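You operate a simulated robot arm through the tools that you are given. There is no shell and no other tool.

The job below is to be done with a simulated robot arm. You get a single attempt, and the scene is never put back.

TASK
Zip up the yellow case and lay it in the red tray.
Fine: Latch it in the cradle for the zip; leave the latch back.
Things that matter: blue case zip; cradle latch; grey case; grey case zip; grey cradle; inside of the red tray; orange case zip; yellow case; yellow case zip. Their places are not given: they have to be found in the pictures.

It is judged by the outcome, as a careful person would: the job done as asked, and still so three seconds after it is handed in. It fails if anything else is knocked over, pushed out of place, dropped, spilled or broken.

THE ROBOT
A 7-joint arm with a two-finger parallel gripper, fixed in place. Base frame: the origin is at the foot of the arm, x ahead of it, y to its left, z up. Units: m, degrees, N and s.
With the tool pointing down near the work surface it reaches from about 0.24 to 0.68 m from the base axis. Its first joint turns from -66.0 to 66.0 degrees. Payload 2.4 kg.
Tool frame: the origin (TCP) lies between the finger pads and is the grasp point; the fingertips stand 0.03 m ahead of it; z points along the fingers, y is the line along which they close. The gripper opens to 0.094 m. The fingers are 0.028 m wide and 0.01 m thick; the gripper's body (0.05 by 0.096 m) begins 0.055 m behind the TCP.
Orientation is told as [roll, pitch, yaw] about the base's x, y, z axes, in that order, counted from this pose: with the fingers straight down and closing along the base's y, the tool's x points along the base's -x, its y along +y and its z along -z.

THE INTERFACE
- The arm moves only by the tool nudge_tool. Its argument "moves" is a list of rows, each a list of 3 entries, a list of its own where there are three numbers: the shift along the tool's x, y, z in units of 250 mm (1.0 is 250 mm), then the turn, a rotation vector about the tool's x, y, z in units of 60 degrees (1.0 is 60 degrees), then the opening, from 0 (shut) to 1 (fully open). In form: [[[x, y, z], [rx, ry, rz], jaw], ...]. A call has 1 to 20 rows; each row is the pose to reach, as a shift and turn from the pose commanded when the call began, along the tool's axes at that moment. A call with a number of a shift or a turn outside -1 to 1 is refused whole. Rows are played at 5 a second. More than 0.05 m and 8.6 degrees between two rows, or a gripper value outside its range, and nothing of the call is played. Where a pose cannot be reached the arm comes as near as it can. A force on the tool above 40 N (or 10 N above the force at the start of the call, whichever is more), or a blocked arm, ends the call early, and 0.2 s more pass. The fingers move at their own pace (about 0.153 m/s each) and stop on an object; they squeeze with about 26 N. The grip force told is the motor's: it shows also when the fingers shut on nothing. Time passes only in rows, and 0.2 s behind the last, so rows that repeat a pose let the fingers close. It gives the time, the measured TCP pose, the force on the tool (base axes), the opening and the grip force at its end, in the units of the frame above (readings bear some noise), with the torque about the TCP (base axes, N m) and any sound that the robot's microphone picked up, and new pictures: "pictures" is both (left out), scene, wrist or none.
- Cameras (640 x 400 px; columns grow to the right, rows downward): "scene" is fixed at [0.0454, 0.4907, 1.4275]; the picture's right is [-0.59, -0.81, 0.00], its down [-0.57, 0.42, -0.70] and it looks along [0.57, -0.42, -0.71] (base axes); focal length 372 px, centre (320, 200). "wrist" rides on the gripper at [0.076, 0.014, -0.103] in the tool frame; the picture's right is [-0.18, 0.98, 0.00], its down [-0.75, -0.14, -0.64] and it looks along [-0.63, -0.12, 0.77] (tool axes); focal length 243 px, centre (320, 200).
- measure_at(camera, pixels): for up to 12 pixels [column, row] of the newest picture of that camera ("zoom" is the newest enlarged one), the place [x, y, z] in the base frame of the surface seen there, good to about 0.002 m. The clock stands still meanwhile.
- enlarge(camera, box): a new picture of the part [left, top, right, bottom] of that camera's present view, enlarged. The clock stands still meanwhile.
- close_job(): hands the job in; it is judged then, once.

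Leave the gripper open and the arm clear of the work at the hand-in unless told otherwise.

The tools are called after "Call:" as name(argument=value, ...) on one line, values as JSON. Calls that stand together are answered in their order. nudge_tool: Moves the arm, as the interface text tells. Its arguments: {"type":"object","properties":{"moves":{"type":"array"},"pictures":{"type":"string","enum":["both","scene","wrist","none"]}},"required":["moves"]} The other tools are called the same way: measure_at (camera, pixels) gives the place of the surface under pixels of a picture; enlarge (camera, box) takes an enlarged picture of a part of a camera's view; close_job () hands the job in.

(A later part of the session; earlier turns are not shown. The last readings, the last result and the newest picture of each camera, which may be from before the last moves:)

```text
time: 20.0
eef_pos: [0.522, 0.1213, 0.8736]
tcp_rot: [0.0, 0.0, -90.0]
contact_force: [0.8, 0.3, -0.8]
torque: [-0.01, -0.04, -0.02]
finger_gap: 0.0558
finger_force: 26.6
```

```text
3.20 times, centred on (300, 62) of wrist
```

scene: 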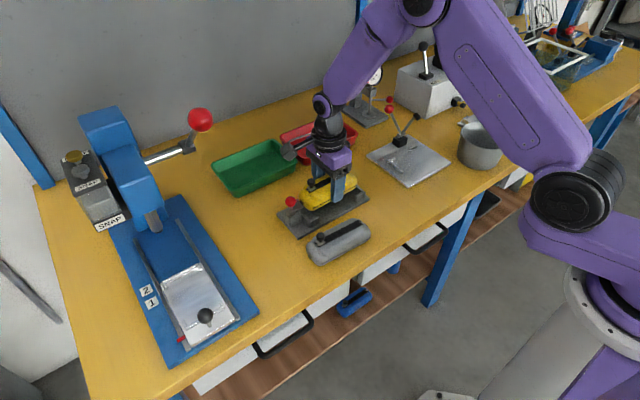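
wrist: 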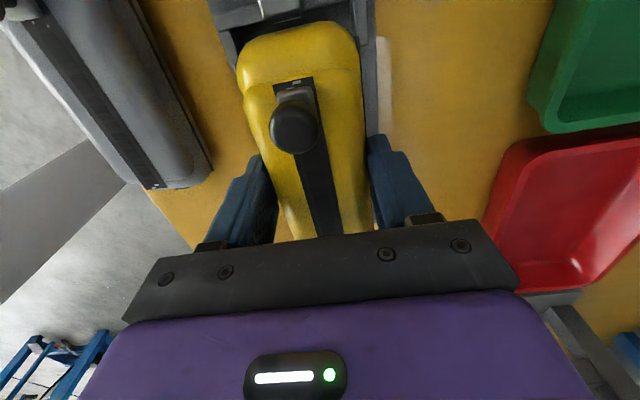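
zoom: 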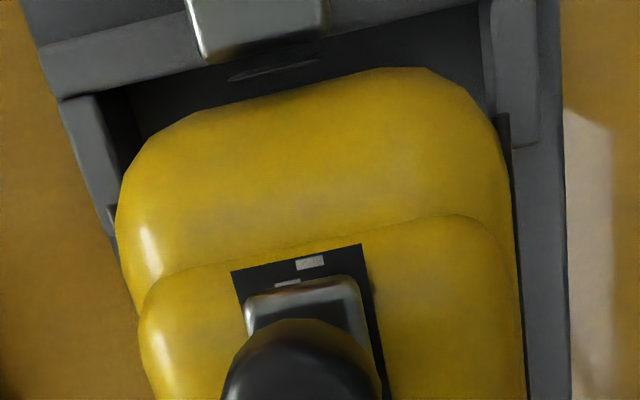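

I'll check the alignment by measuring the tabs' tops and the case sides.

Call:
measure_at(camera="zoom", pixels=[[80, 120], [100, 120], [90, 170], [107, 200], [125, 210], [122, 240], [500, 60], [515, 60], [530, 60], [507, 150], [500, 180], [515, 250]])

Call:
measure_at(camera="zoom", pixels=[[488, 20], [485, 60], [510, 130], [535, 135], [560, 200], [50, 60], [270, 40], [210, 55], [320, 20], [400, 75], [300, 85], [200, 120]])

```text
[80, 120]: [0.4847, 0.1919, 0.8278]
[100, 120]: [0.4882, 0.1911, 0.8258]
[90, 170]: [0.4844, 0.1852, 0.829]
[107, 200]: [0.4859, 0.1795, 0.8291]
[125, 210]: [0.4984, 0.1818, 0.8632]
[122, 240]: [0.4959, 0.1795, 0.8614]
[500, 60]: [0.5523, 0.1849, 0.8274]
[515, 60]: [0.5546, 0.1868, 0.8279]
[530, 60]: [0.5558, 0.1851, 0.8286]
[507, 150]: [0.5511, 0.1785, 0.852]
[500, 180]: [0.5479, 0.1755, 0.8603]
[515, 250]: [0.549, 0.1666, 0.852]
```

```text
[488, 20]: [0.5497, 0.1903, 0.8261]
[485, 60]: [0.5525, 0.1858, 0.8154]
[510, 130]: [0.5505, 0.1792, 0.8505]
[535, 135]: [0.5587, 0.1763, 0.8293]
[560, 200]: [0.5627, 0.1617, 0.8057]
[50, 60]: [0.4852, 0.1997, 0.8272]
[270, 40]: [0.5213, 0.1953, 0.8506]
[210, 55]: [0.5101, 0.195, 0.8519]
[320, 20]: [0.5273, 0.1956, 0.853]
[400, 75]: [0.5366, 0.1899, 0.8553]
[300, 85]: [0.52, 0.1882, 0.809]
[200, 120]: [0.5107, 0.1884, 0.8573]
```

The +x rib of the case is at 0.5505 and the tab face at 0.5515, so I'll shift −x by 1.5 mm. Then I'll lower gently into the pocket.

Call:
nudge_tool(moves=[[[0, -0.006, 0], [0, 0, 0], 0.0], [[0, -0.006, 0.03], [0, 0, 0], 0.0], [[0, -0.006, 0.055], [0, 0, 0], 0.0], [[0, -0.006, 0.075], [0, 0, 0], 0.0], [[0, -0.006, 0.09], [0, 0, 0], 0.0]], pictures="both")

Call:
enlarge(camera="scene", box=[272, 165, 376, 230])

Call:
enlarge(camera="wrist", box=[200, 0, 400, 125])

```text
time: 21.2
eef_pos: [0.521, 0.1218, 0.8517]
tcp_rot: [0.0, 0.0, -90.0]
contact_force: [0.4, -1.0, -0.9]
torque: [0.0, 0.06, 0.02]
finger_gap: 0.056
finger_force: 26.1
```

scene: 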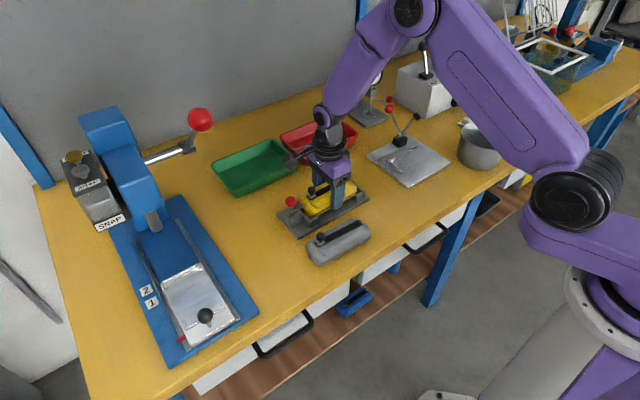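
wrist: 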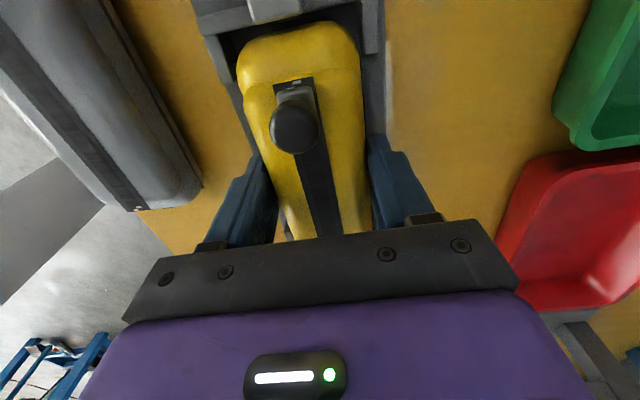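

```text
6.15 times, centred on (324, 198) of scene
```

zoom: 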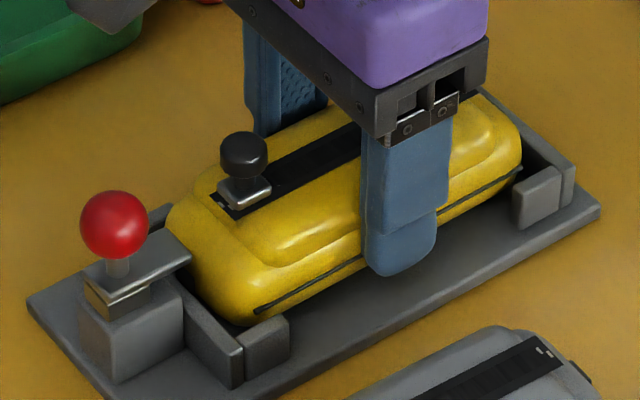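

```text
3.20 times, centred on (300, 62) of wrist
```

zoom: 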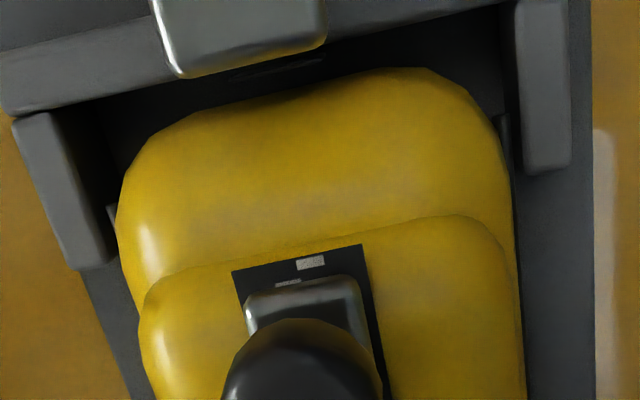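

The case is inside the pocket with no contact force and about 2–3 mm to go. I'll lower it to the floor slowly.

Call:
nudge_tool(moves=[[[0, 0, 0.005], [0, 0, 0], 0.0], [[0, 0, 0.01], [0, 0, 0], 0.0], [[0, 0, 0.013], [0, 0, 0], 0.0]], pictures="none")

```text
time: 22.0
eef_pos: [0.5207, 0.1216, 0.8489]
tcp_rot: [0.1, 0.1, -90.0]
contact_force: [-1.4, -1.1, 7.5]
torque: [-0.21, 0.21, 0.05]
finger_gap: 0.0559
finger_force: 26.1
```

Floor contact reads 7.5 N, so the case is seated. I'll open the fingers partway, then rise straight up.

Call:
nudge_tool(moves=[[[0, 0, 0.013], [0, 0, 0], 0.65], [[0, 0, 0.013], [0, 0, 0], 0.8], [[0, 0, 0.013], [0, 0, 0], 0.8], [[0, 0, -0.05], [0, 0, 0], 0.8], [[0, 0, -0.15], [0, 0, 0], 0.8], [[0, 0, -0.3], [0, 0, 0], 0.8], [[0, 0, -0.42], [0, 0, 0], 0.8], [[0, 0, -0.42], [0, 0, 0], 0.8]], pictures="both")

Call:
enlarge(camera="scene", box=[272, 165, 376, 230])

Call:
enlarge(camera="wrist", box=[200, 0, 400, 125])

```text
time: 23.8
eef_pos: [0.5211, 0.1198, 0.9542]
tcp_rot: [0.0, 0.0, -90.0]
contact_force: [-0.4, -0.1, 0.6]
torque: [-0.01, 0.01, 0.0]
finger_gap: 0.0752
finger_force: 0.0
```

scene: 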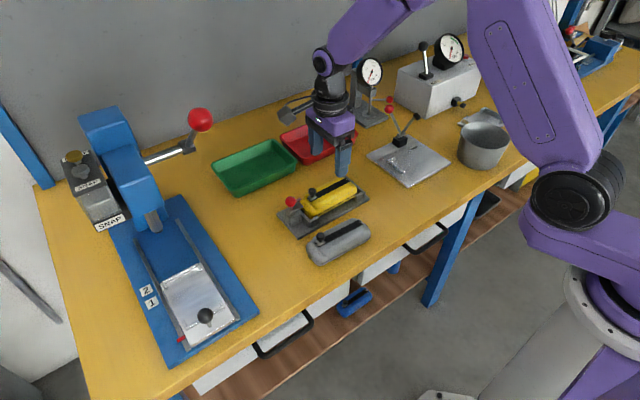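
wrist: 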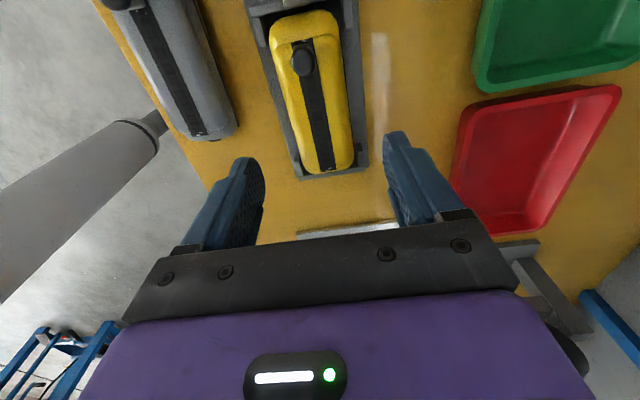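

```text
6.15 times, centred on (324, 198) of scene
```

zoom: 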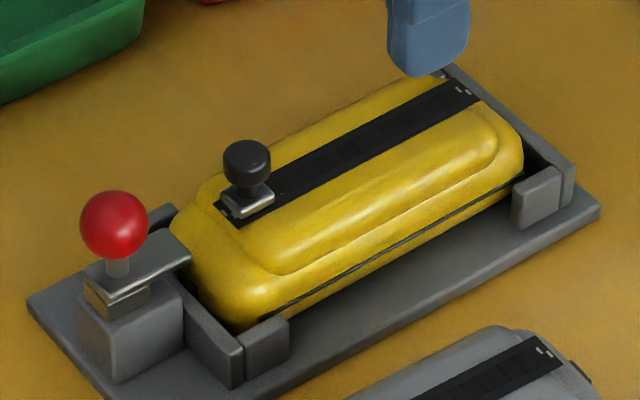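

```text
3.20 times, centred on (300, 62) of wrist
```

zoom: 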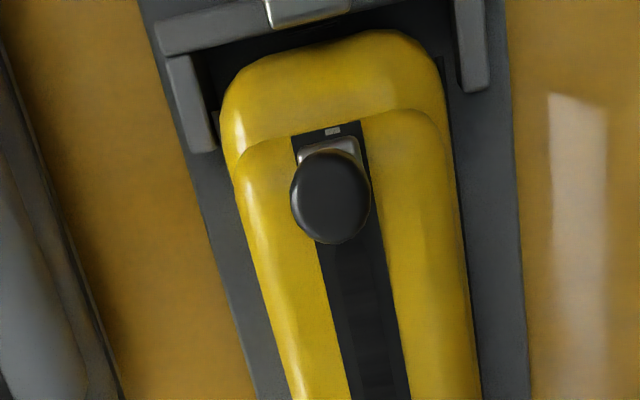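

The case is seated squarely in the cradle. Before working the latch I want a closer look at it, so I'll check obstacles on the +y side.

Call:
measure_at(camera="scene", pixels=[[155, 220], [140, 160], [200, 118], [175, 153], [190, 260], [205, 310], [120, 130], [150, 190]])

```text
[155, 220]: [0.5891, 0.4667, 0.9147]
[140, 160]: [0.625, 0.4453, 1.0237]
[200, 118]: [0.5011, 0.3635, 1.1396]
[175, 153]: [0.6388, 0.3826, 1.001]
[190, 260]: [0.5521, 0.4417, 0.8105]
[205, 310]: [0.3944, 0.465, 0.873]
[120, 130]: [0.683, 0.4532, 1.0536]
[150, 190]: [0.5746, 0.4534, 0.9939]
```

The press lever ball is at (0.50,0.36,1.14), so I must avoid going far +y with the camera leading. I'll turn the tool back to yaw 0 and back off to view the latch from the robot's side.

Call:
nudge_tool(moves=[[[0.0, -0.06, -0.05], [0, 0, -0.125], 0.8], [[0.0, -0.12, -0.1], [0, 0, -0.25], 0.8], [[0.0, -0.18, -0.1], [0, 0, -0.375], 0.8], [[0.05, -0.24, -0.1], [0, 0, -0.5], 0.8], [[0.1, -0.3, -0.1], [0, 0, -0.625], 0.8], [[0.15, -0.36, -0.1], [0, 0, -0.75], 0.8], [[0.2, -0.42, -0.1], [0, 0, -0.875], 0.8], [[0.25, -0.48, -0.1], [0, 0, -1.0], 0.8], [[0.25, -0.48, -0.1], [0, 0, -1.0], 0.8]], pictures="none")

Call:
nudge_tool(moves=[[[0, 0, 0], [0, 0, -0.125], 0.8], [[0, 0, 0], [0, 0, -0.25], 0.8], [[0, 0, 0], [0, 0, -0.375], 0.8], [[0, 0, 0], [0, 0, -0.5], 0.8], [[0, 0, 0], [0, 0, -0.5], 0.8]], pictures="wrist")

```text
time: 25.8
eef_pos: [0.4005, 0.1843, 0.9792]
tcp_rot: [0.0, 0.1, -30.0]
contact_force: [0.2, 0.0, -0.7]
torque: [-0.02, -0.01, -0.02]
finger_gap: 0.0753
finger_force: 0.1
```

```text
time: 27.0
eef_pos: [0.4006, 0.1837, 0.9781]
tcp_rot: [0.1, 0.0, 0.0]
contact_force: [0.0, 0.3, 0.2]
torque: [0.02, 0.0, 0.01]
finger_gap: 0.0753
finger_force: 0.0
```

wrist: 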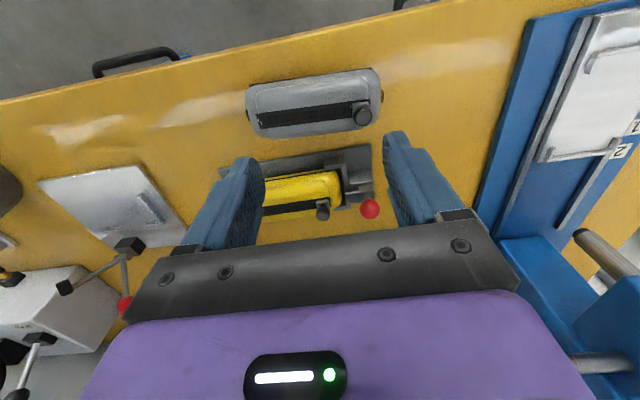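

Call:
enlarge(camera="wrist", box=[310, 140, 400, 225])

Call:
enlarge(camera="scene", box=[274, 188, 322, 236])

```text
4.71 times, centred on (355, 182) of wrist
```

zoom: 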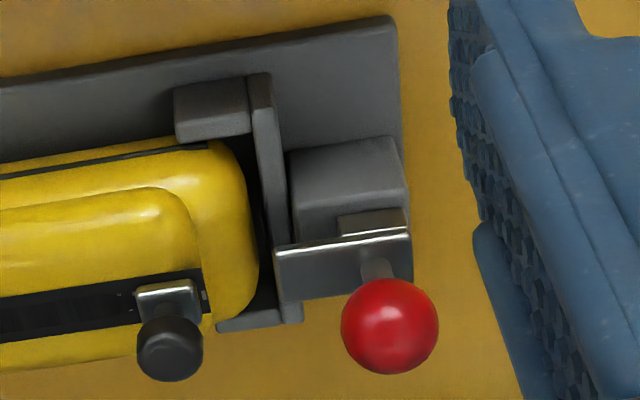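

```text
8.33 times, centred on (298, 212) of scene
```

zoom: 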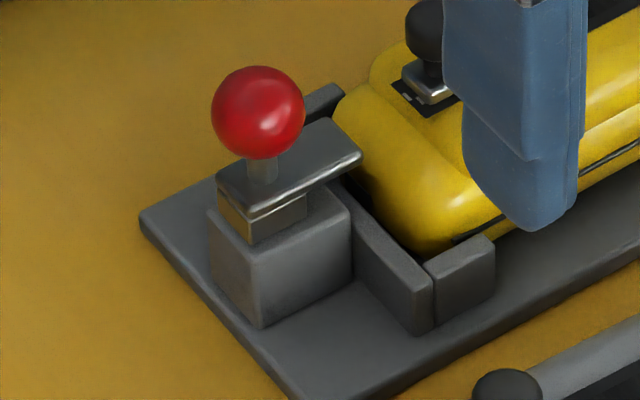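

The latch is a sliding plate on a riser. It needs a push toward −y over the case end. The slider knob is close to the ball, so I'll close the fingers and push the ball from its +y side. First I'll move to above and beyond the ball, with the ball centre at about (0.520,0.217,0.872).

Call:
nudge_tool(moves=[[[-0.1, 0.06, 0], [0, 0, 0], 0.0], [[-0.2, 0.12, 0], [0, 0, 0], 0.0], [[-0.3, 0.18, 0], [0, 0, 0], 0.0], [[-0.4, 0.24, 0], [0, 0, 0], 0.0], [[-0.478, 0.273, 0.0], [0, 0, 0], 0.0], [[-0.478, 0.273, 0.12], [0, 0, 0], 0.0], [[-0.478, 0.273, 0.12], [0, 0, 0], 0.0]], pictures="both")

Call:
enlarge(camera="scene", box=[254, 168, 350, 240])

```text
time: 28.6
eef_pos: [0.5215, 0.252, 0.9491]
tcp_rot: [0.0, 0.0, 0.1]
contact_force: [0.4, -0.5, 0.0]
torque: [-0.01, 0.0, -0.02]
finger_gap: 0.0
finger_force: 26.5
```

scene: 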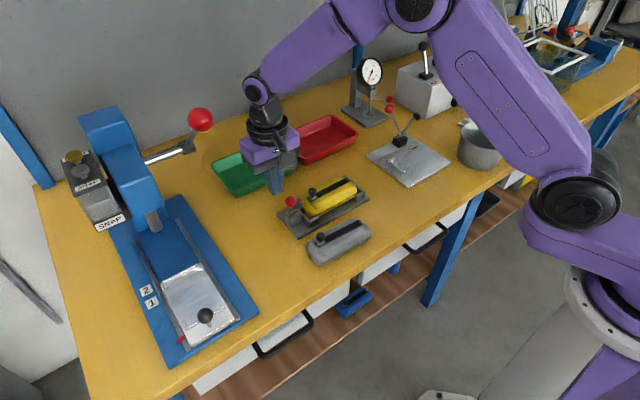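
wrist: 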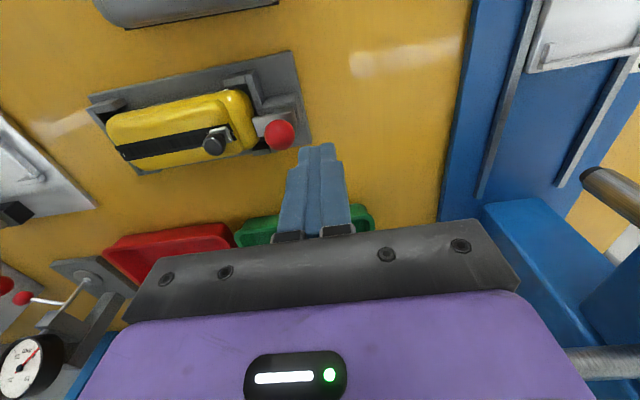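

```text
5.56 times, centred on (302, 204) of scene
```

zoom: 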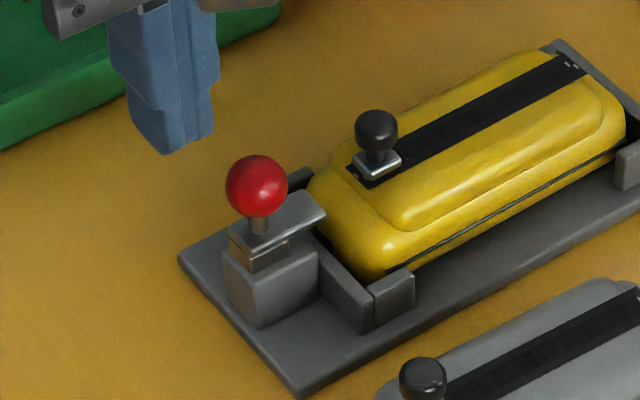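

I'll measure the ball and slider knob from this pose to set the push line.

Call:
measure_at(camera="wrist", pixels=[[280, 134], [268, 134], [292, 134], [280, 122], [280, 147], [213, 143], [206, 143], [222, 145], [259, 124], [262, 130], [300, 118], [213, 136]])

Call:
enlarge(camera="wrist", box=[190, 70, 340, 180])

```text
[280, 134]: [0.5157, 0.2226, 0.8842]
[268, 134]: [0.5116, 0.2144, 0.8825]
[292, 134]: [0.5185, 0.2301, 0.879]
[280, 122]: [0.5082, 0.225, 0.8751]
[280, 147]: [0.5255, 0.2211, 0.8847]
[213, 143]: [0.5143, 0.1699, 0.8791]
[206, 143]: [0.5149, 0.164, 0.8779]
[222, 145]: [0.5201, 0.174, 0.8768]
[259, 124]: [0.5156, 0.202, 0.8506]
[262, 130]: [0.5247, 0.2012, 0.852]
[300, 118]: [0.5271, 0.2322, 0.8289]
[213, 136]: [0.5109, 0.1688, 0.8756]
```

```text
3.64 times, centred on (265, 125) of wrist
```

zoom: 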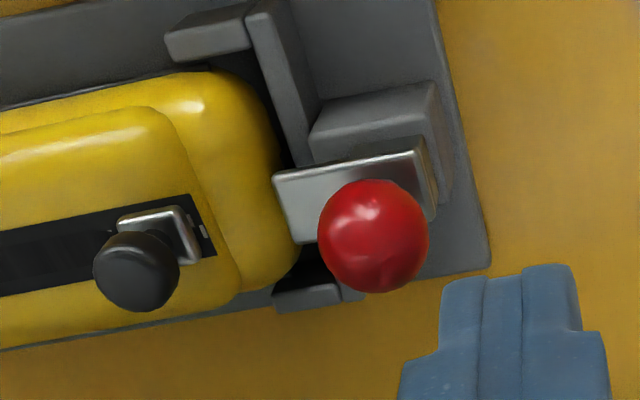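

The ball centre is at about (0.520,0.222,0.875), with its +y edge near 0.234. I'll shift +4 mm in y, lower so the tips are at z≈0.863, and stop there to look.

Call:
nudge_tool(moves=[[[0.004, 0.02, 0], [0, 0, 0], 0.0], [[0.004, 0.02, 0.1], [0, 0, 0], 0.0], [[0.004, 0.02, 0.2], [0, 0, 0], 0.0], [[0.004, 0.02, 0.224], [0, 0, 0], 0.0], [[0.004, 0.02, 0.224], [0, 0, 0], 0.0]], pictures="both")

Call:
enlarge(camera="scene", box=[254, 168, 350, 240])

```text
time: 29.8
eef_pos: [0.5203, 0.2569, 0.8932]
tcp_rot: [0.1, 0.0, 0.0]
contact_force: [-0.2, 0.2, 0.0]
torque: [-0.02, -0.02, -0.02]
finger_gap: 0.0002
finger_force: 25.8
```

scene: 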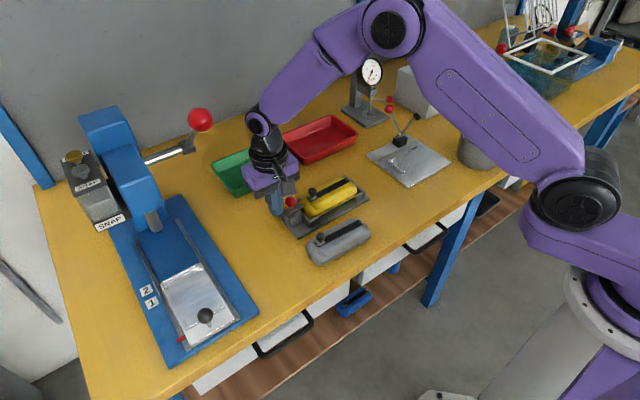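
wrist: 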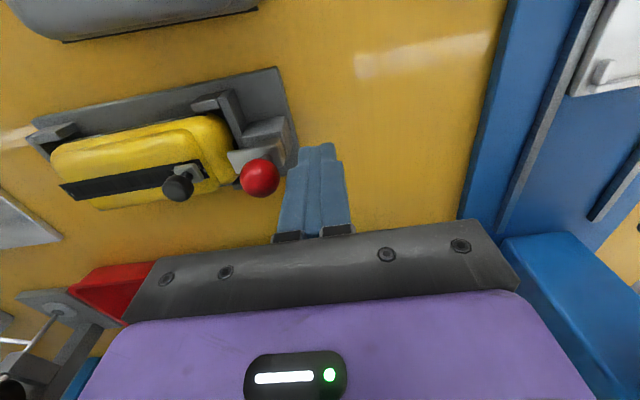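

```text
5.56 times, centred on (302, 204) of scene
```

zoom: 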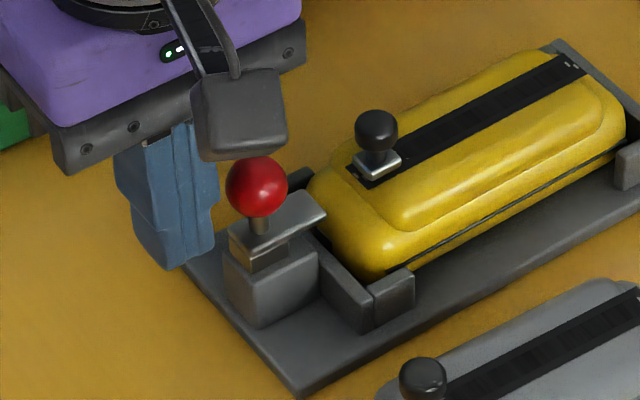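

The fingers are just +y of the ball. I'll move −y gently until the ball starts to move.

Call:
nudge_tool(moves=[[[0, -0.02, 0], [0, 0, 0], 0.0], [[0, -0.04, 0], [0, 0, 0], 0.0], [[0, -0.055, 0], [0, 0, 0], 0.0], [[0, -0.066, 0], [0, 0, 0], 0.0], [[0, -0.076, 0], [0, 0, 0], 0.0]], pictures="wrist")

Call:
enlarge(camera="wrist", box=[180, 90, 360, 210])

```text
time: 31.0
eef_pos: [0.5191, 0.2388, 0.893]
tcp_rot: [-0.1, 0.0, 0.1]
contact_force: [0.3, 1.5, -1.3]
torque: [0.05, -0.02, -0.01]
finger_gap: 0.0
finger_force: 26.2
```

wrist: 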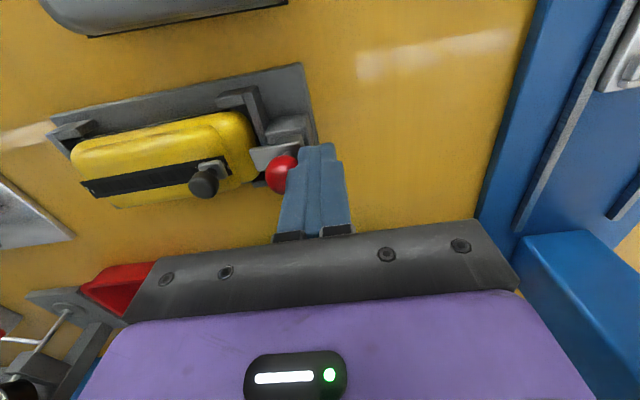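

```text
3.33 times, centred on (270, 150) of wrist
```

zoom: 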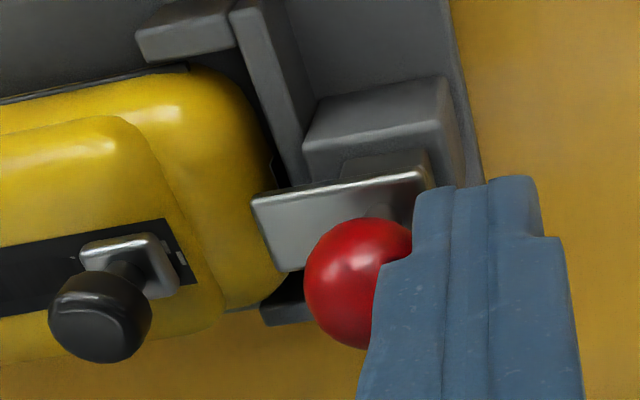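

The plate has started sliding over the wall (force about 1.5 N). I'll continue −y in small steps.

Call:
nudge_tool(moves=[[[0, -0.008, 0], [0, 0, 0], 0.0], [[0, -0.016, 0], [0, 0, 0], 0.0], [[0, -0.024, 0], [0, 0, 0], 0.0], [[0, -0.032, 0], [0, 0, 0], 0.0]], pictures="wrist")

Call:
enlarge(camera="wrist", box=[180, 90, 360, 210])

```text
time: 32.0
eef_pos: [0.5185, 0.2306, 0.8929]
tcp_rot: [0.0, 0.0, 0.0]
contact_force: [0.5, 0.5, 0.4]
torque: [-0.02, 0.03, 0.02]
finger_gap: 0.0
finger_force: 26.0
```

wrist: 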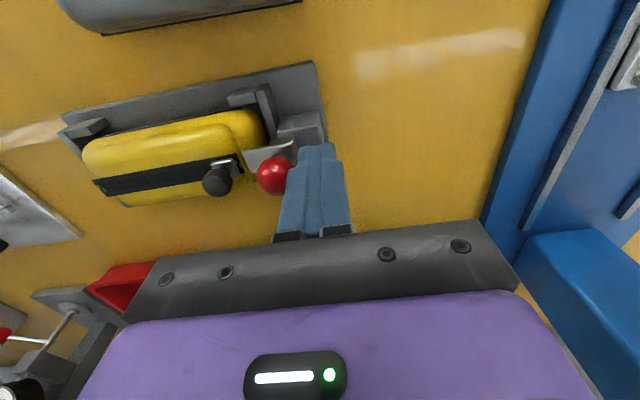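

```text
3.33 times, centred on (270, 150) of wrist
```

zoom: 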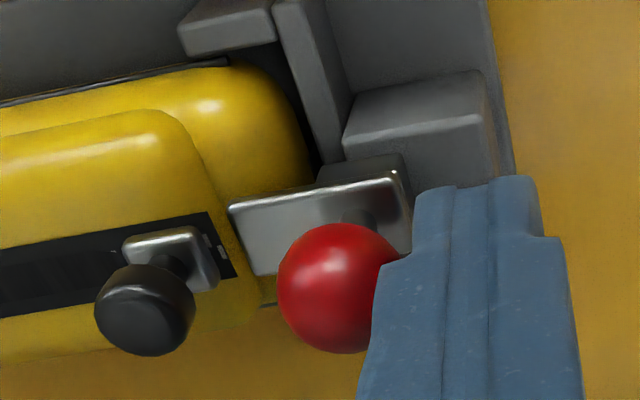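

The plate tip is now over the case end and force is still low. I'll continue a few more mm, watching for a stop.

Call:
nudge_tool(moves=[[[0, -0.006, 0], [0, 0, 0], 0.0], [[0, -0.012, 0], [0, 0, 0], 0.0], [[0, -0.016, 0], [0, 0, 0], 0.0]], pictures="wrist")

Call:
enlarge(camera="wrist", box=[180, 90, 360, 210])

```text
time: 32.8
eef_pos: [0.5187, 0.2277, 0.8924]
tcp_rot: [0.1, 0.0, 0.0]
contact_force: [0.5, 0.1, -0.8]
torque: [0.0, 0.0, 0.04]
finger_gap: 0.0
finger_force: 25.1
```

wrist: 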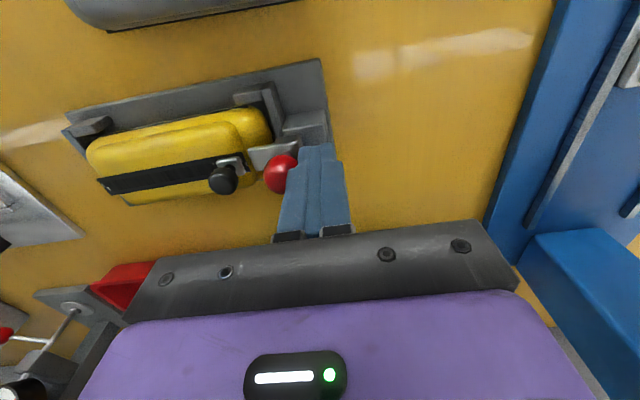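

```text
3.33 times, centred on (270, 150) of wrist
```

zoom: 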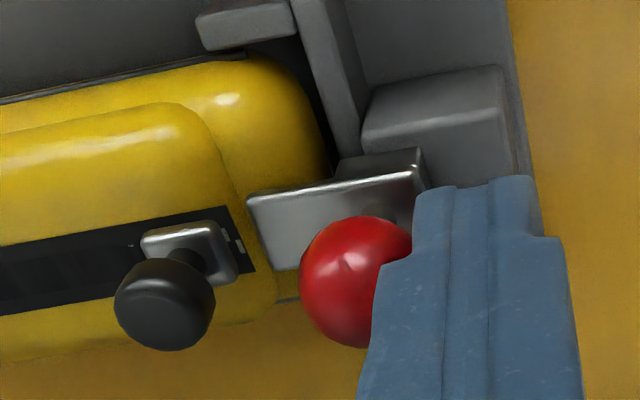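

Force is still near zero. I'll measure where the plate tip and ball are now.

Call:
measure_at(camera="zoom", pixels=[[255, 205], [275, 250], [255, 240], [350, 260], [310, 260], [390, 170], [345, 165], [165, 290], [232, 255], [330, 230]])

```text
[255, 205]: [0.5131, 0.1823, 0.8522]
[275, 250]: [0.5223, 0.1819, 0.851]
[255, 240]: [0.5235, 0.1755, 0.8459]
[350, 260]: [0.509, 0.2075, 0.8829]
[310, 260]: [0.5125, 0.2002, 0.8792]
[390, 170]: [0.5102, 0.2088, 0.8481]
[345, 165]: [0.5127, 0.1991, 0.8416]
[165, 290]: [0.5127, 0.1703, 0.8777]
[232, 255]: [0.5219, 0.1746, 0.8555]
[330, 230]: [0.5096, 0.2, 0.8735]
```

The tip has moved 15 mm to y≈0.181. I'll press a bit further to confirm it's at its end stop.

Call:
nudge_tool(moves=[[[0, -0.006, 0], [0, 0, 0], 0.0], [[0, -0.01, 0], [0, 0, 0], 0.0], [[0, -0.014, 0], [0, 0, 0], 0.0]], pictures="wrist")

Call:
enlarge(camera="wrist", box=[180, 90, 360, 210])

```text
time: 33.6
eef_pos: [0.5185, 0.2234, 0.8936]
tcp_rot: [0.1, -0.2, 0.0]
contact_force: [-1.1, 7.8, -0.4]
torque: [0.2, -0.02, 0.02]
finger_gap: 0.0
finger_force: 25.9
```

wrist: 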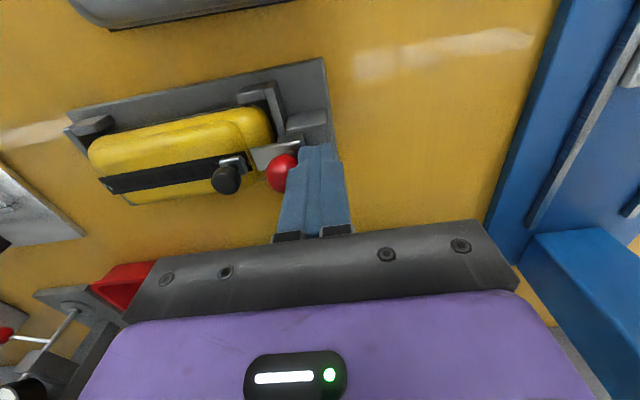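

```text
3.33 times, centred on (270, 150) of wrist
```

zoom: 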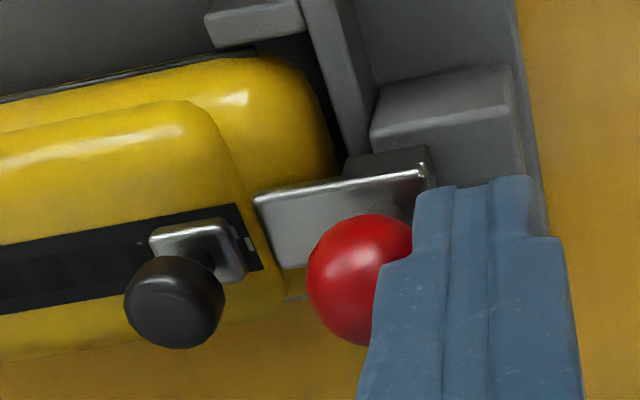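

Force rose to 7.8 N with no more motion, so the latch is at its stop over the case end. I'll back off, rise, and turn to yaw −90° to grip the zip knob across x.

Call:
nudge_tool(moves=[[[0, 0.05, 0], [0, 0, 0], 0.0], [[0, 0.05, -0.15], [0, 0, 0], 0.0], [[0, 0.05, -0.33], [0, 0, 0], 0.2], [[0, 0.0, -0.33], [0, 0, 0.13], 0.4], [[0, -0.05, -0.33], [0, 0, 0.26], 0.4], [[0, -0.1, -0.33], [0, 0, 0.39], 0.4], [[0, -0.15, -0.33], [0, 0, 0.52], 0.4], [[0, -0.2, -0.33], [0, 0, 0.65], 0.4], [[0, -0.2, -0.33], [0, 0, 0.78], 0.4], [[0, -0.2, -0.33], [0, 0, 0.9], 0.4], [[0, -0.2, -0.33], [0, 0, 1.0], 0.4]], pictures="none")

Call:
nudge_tool(moves=[[[0, 0, 0], [0, 0, 0.125], 0.4], [[0, 0, 0], [0, 0, 0.25], 0.4], [[0, 0, 0], [0, 0, 0.375], 0.4], [[0, 0, 0], [0, 0, 0.5], 0.4], [[0, 0, 0], [0, 0, 0.5], 0.4]], pictures="both")

```text
time: 36.0
eef_pos: [0.5181, 0.173, 0.9751]
tcp_rot: [0.0, 0.0, -60.2]
contact_force: [-0.5, -0.2, -0.4]
torque: [-0.02, 0.0, 0.04]
finger_gap: 0.0378
finger_force: 0.0
```

```text
time: 37.2
eef_pos: [0.5203, 0.1722, 0.9754]
tcp_rot: [0.0, 0.1, -90.1]
contact_force: [0.1, -0.6, 0.2]
torque: [-0.01, 0.02, 0.01]
finger_gap: 0.0375
finger_force: 0.2
```

scene: 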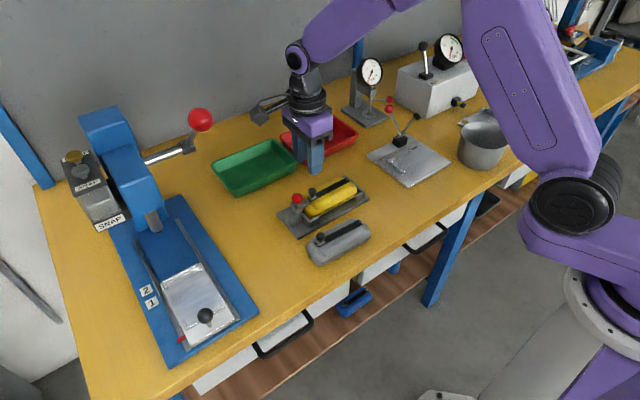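
wrist: 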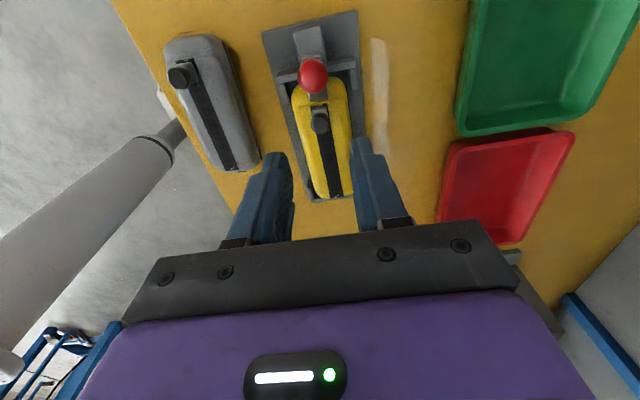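

The latch stayed over the case end. I'll measure the zip knob from this view and the scene view.

Call:
enlarge(camera="scene", box=[280, 170, 350, 220])

Call:
measure_at(camera="wrist", pixels=[[320, 121], [314, 121], [326, 121], [320, 113], [320, 130], [312, 76], [324, 140], [333, 190], [320, 108]])

Call:
enlarge(camera="wrist", box=[270, 40, 380, 200])

```text
8.00 times, centred on (315, 195) of scene
```

zoom: 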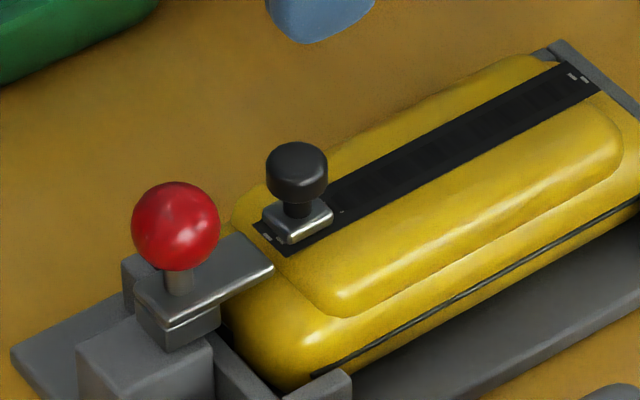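

```text
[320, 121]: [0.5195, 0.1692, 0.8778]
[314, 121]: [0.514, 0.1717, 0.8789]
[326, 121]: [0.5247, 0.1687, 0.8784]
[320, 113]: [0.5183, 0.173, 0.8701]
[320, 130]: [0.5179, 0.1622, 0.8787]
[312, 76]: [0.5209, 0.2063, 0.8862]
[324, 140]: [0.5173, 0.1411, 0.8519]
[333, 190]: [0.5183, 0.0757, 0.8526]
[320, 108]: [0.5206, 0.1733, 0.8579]
```

```text
2.50 times, centred on (325, 120) of wrist
```

zoom: 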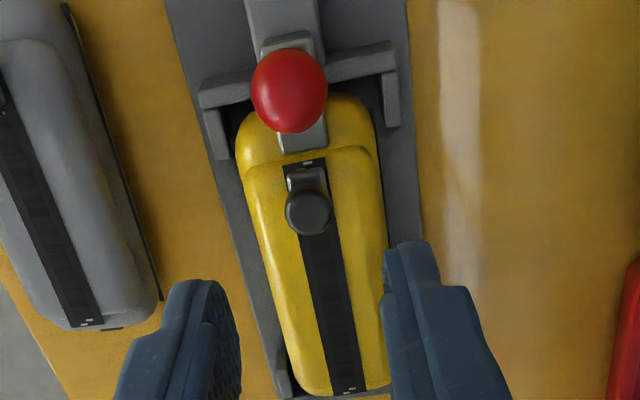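

The knob centre is at about (0.5195,0.169) with its head at z 0.868–0.879. I'll lower the half-open fingers around it so the tips stop at z≈0.862.

Call:
nudge_tool(moves=[[[-0.013, -0.002, 0.1], [0, 0, 0], 0.4], [[-0.013, -0.002, 0.2], [0, 0, 0], 0.4], [[-0.013, -0.002, 0.28], [0, 0, 0], 0.4], [[-0.013, -0.002, 0.332], [0, 0, 0], 0.4], [[-0.013, -0.002, 0.332], [0, 0, 0], 0.4]], pictures="both")

Call:
enlarge(camera="scene", box=[280, 170, 350, 220])

Call:
enlarge(camera="wrist", box=[260, 70, 380, 240])

```text
time: 38.4
eef_pos: [0.52, 0.17, 0.8921]
tcp_rot: [0.1, 0.0, -90.0]
contact_force: [0.2, 0.7, -0.6]
torque: [0.03, 0.0, -0.05]
finger_gap: 0.0373
finger_force: 0.0
```

scene: 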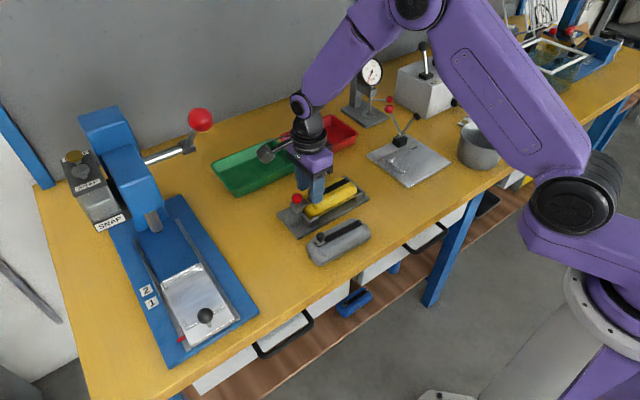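
wrist: 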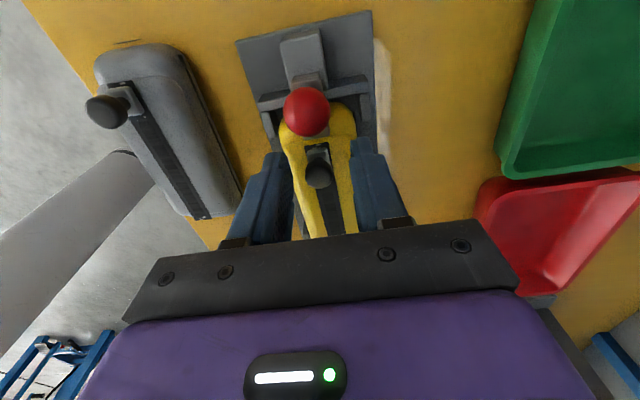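

```text
8.00 times, centred on (315, 195) of scene
```

zoom: 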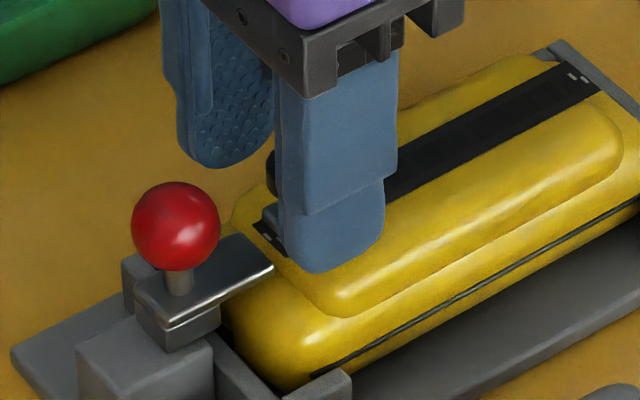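

```text
2.35 times, centred on (320, 155) of wrist
```

zoom: 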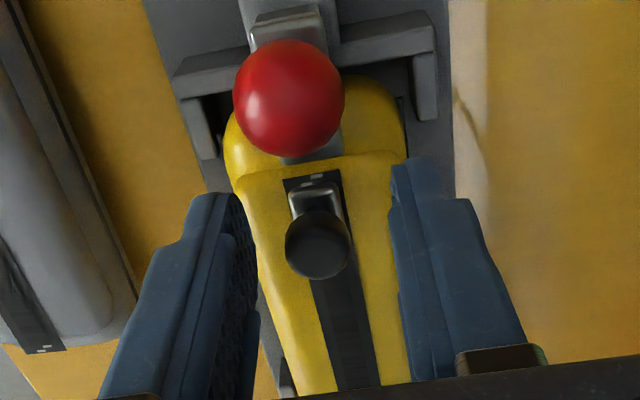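

The knob is between the pads. I'll close on it.

Call:
nudge_tool(moves=[[[0, 0, 0], [0, 0, 0], 0.25], [[0, 0, 0], [0, 0, 0], 0.0], [[0, 0, 0], [0, 0, 0], 0.0], [[0, 0, 0], [0, 0, 0], 0.0]], pictures="wrist")

```text
time: 39.4
eef_pos: [0.5194, 0.1704, 0.8931]
tcp_rot: [0.0, 0.1, -90.0]
contact_force: [0.2, -0.1, -0.3]
torque: [0.03, -0.01, 0.03]
finger_gap: 0.0153
finger_force: 25.7
```

wrist: 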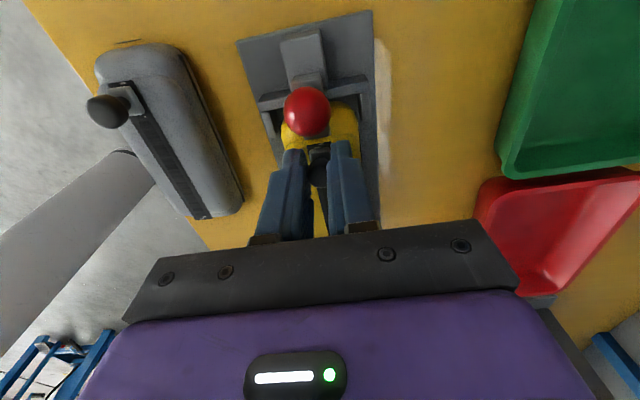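

The knob is gripped (gap 15 mm). I'll pull it along the track toward −y, 2 cm first, and check the force.

Call:
nudge_tool(moves=[[[-0.015, 0, 0], [0, 0, 0], 0.0], [[-0.03, 0, 0], [0, 0, 0], 0.0], [[-0.05, 0, 0], [0, 0, 0], 0.0], [[-0.08, 0, 0], [0, 0, 0], 0.0]], pictures="both")

Call:
enlarge(camera="scene", box=[280, 170, 380, 240])

Call:
enlarge(camera="wrist", box=[260, 40, 380, 210])

```text
time: 40.4
eef_pos: [0.5188, 0.1497, 0.8926]
tcp_rot: [-0.1, 0.0, -90.0]
contact_force: [0.3, 1.2, 1.0]
torque: [0.17, -0.01, -0.04]
finger_gap: 0.0153
finger_force: 25.8
```

scene: 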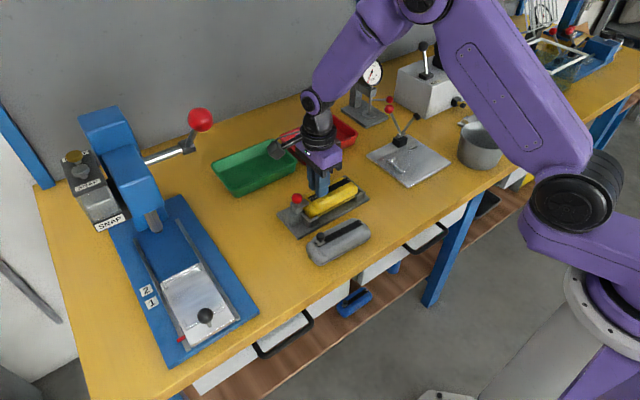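
wrist: 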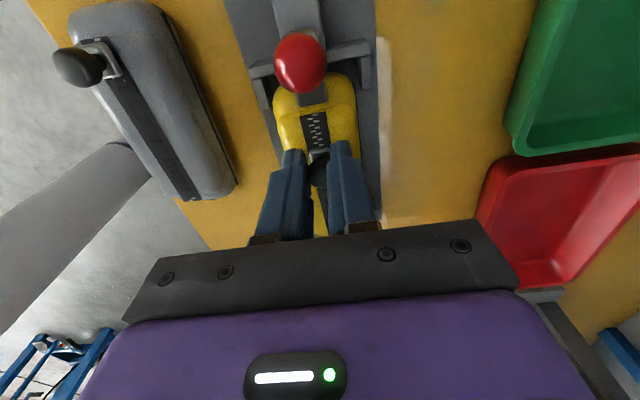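

```text
5.71 times, centred on (330, 205) of scene
```

zoom: 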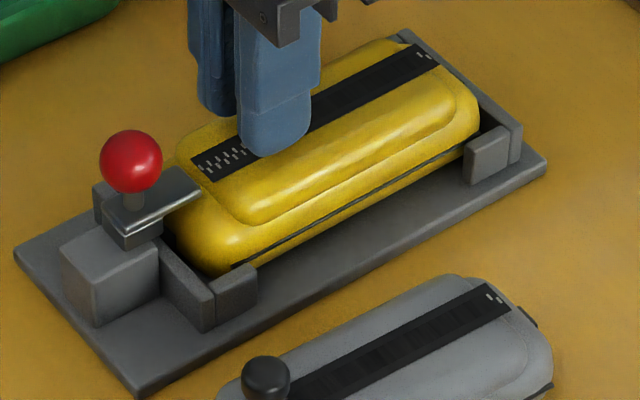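

```text
2.35 times, centred on (320, 125) of wrist
```

zoom: 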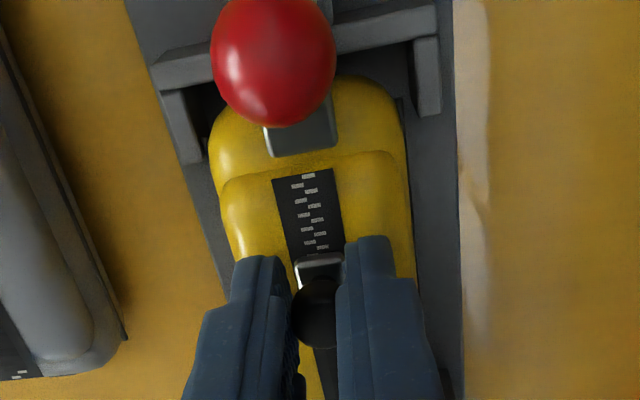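

The zip is meshing behind the slider with only ~1 N of force. I'll continue pulling.

Call:
nudge_tool(moves=[[[-0.03, 0, 0], [0, 0, 0], 0.0], [[-0.06, 0, 0], [0, 0, 0], 0.0], [[-0.09, 0, 0], [0, 0, 0], 0.0], [[-0.12, 0, 0], [0, 0, 0], 0.0], [[-0.15, 0, 0], [0, 0, 0], 0.0], [[-0.18, 0, 0], [0, 0, 0], 0.0], [[-0.21, 0, 0], [0, 0, 0], 0.0], [[-0.24, 0, 0], [0, 0, 0], 0.0]], pictures="both")

Call:
enlarge(camera="scene", box=[280, 170, 380, 240])

Call:
enlarge(camera="wrist", box=[260, 40, 380, 210])

```text
time: 42.2
eef_pos: [0.5189, 0.0894, 0.8931]
tcp_rot: [0.0, 0.0, -89.9]
contact_force: [-0.3, 0.8, 1.0]
torque: [0.0, 0.02, -0.02]
finger_gap: 0.0151
finger_force: 25.3
```

scene: 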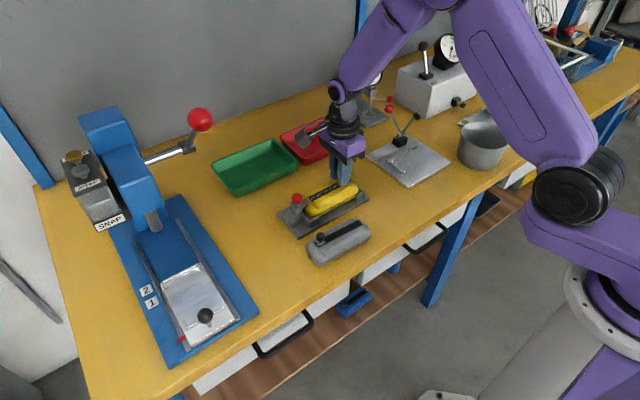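
wrist: 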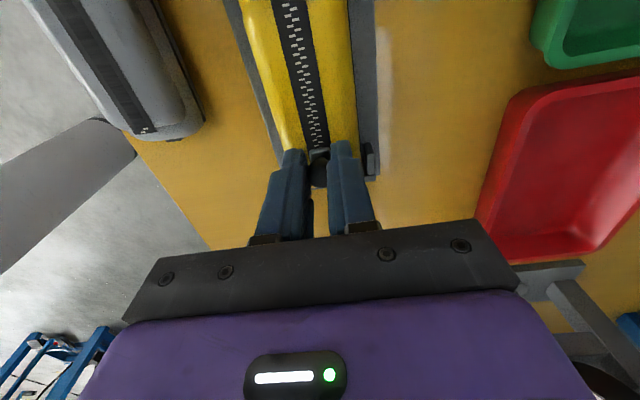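

```text
5.71 times, centred on (330, 205) of scene
```

zoom: 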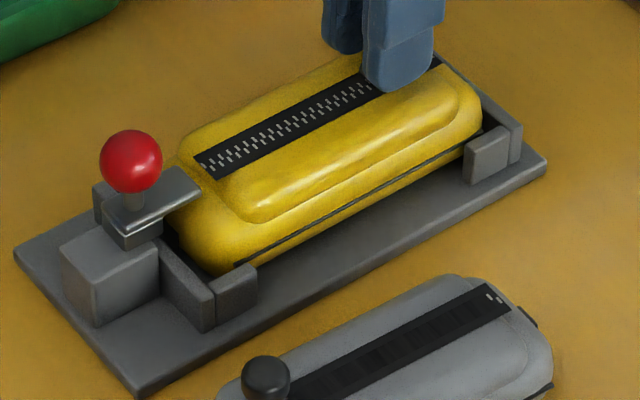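

```text
2.35 times, centred on (320, 125) of wrist
```

zoom: 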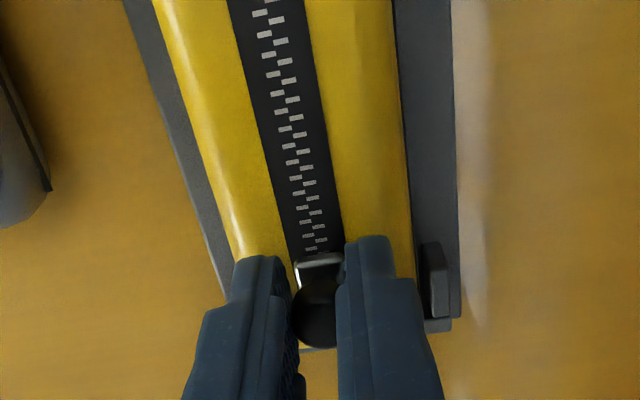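

It's nearly at the end. I'll continue in 2.5 mm steps until it meets the stop.

Call:
nudge_tool(moves=[[[-0.01, 0, 0], [0, 0, 0], 0.0], [[-0.02, 0, 0], [0, 0, 0], 0.0], [[-0.03, 0, 0], [0, 0, 0], 0.0], [[-0.04, 0, 0], [0, 0, 0], 0.0], [[-0.048, 0, 0], [0, 0, 0], 0.0]], pictures="wrist")

```text
time: 43.4
eef_pos: [0.5186, 0.0774, 0.8923]
tcp_rot: [0.2, 0.1, -90.0]
contact_force: [-4.0, -0.6, 16.4]
torque: [-0.06, 0.1, -0.01]
finger_gap: 0.0151
finger_force: 26.0
```

wrist: 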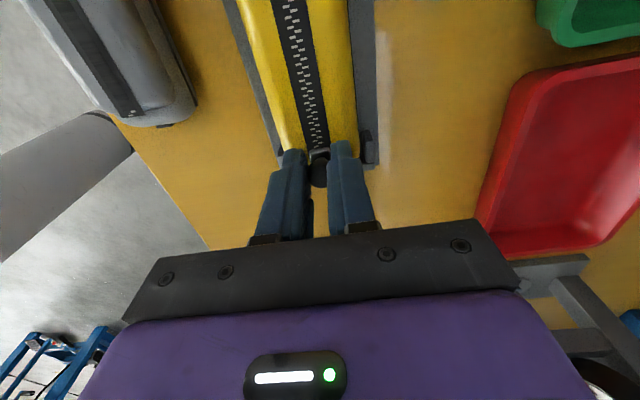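

The force shows 16 N upward on the tool, which is unexpected. I'll look closely before pulling further.

Call:
enlarge(camera="scene", box=[280, 160, 380, 235])

Call:
enlarge(camera="wrist", box=[260, 40, 380, 210])

Call:
nudge_tool(moves=[[[0, 0, -0.003], [0, 0, 0], 0.0], [[0, 0, -0.006], [0, 0, 0], 0.0]], pictures="both")

Call:
enlarge(camera="scene", box=[280, 160, 380, 235])

```text
5.33 times, centred on (330, 198) of scene
```

zoom: 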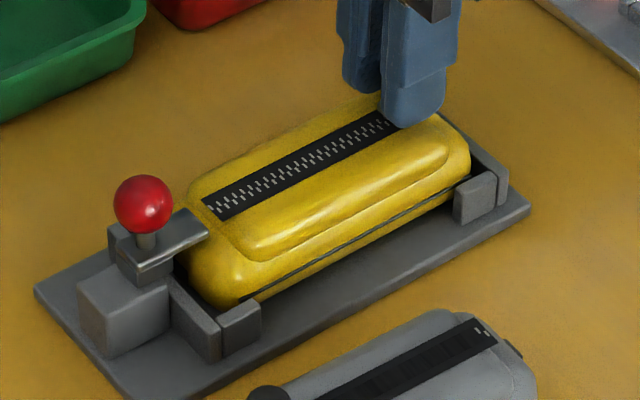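

```text
2.35 times, centred on (320, 125) of wrist
```

zoom: 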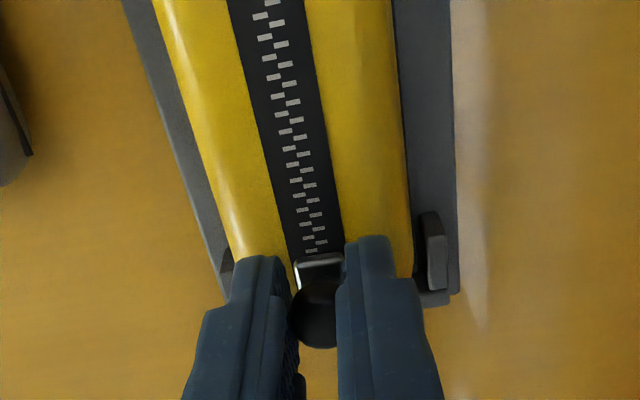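

```text
time: 44.0
eef_pos: [0.5183, 0.0777, 0.8929]
tcp_rot: [0.0, 0.0, -90.0]
contact_force: [0.1, 0.0, 0.0]
torque: [-0.01, -0.02, 0.01]
finger_gap: 0.0155
finger_force: 26.2
```

scene: 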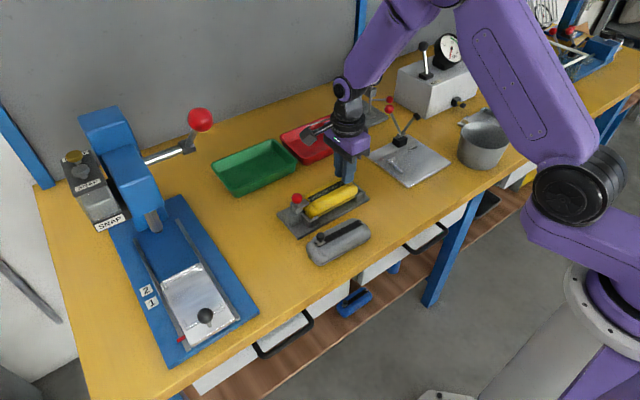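
wrist: 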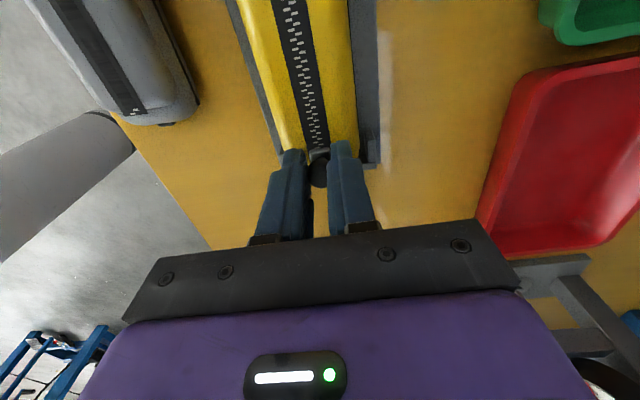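

```text
5.33 times, centred on (330, 198) of scene
```

zoom: 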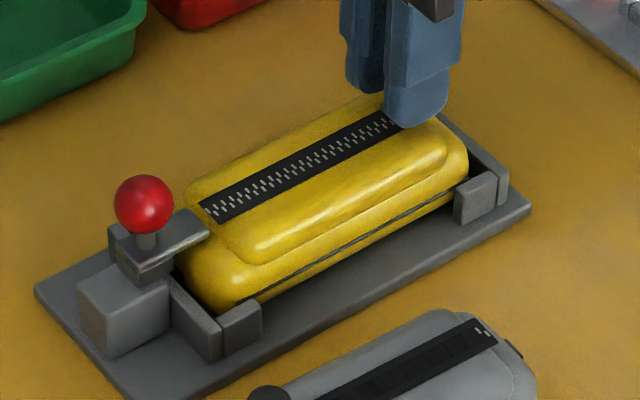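

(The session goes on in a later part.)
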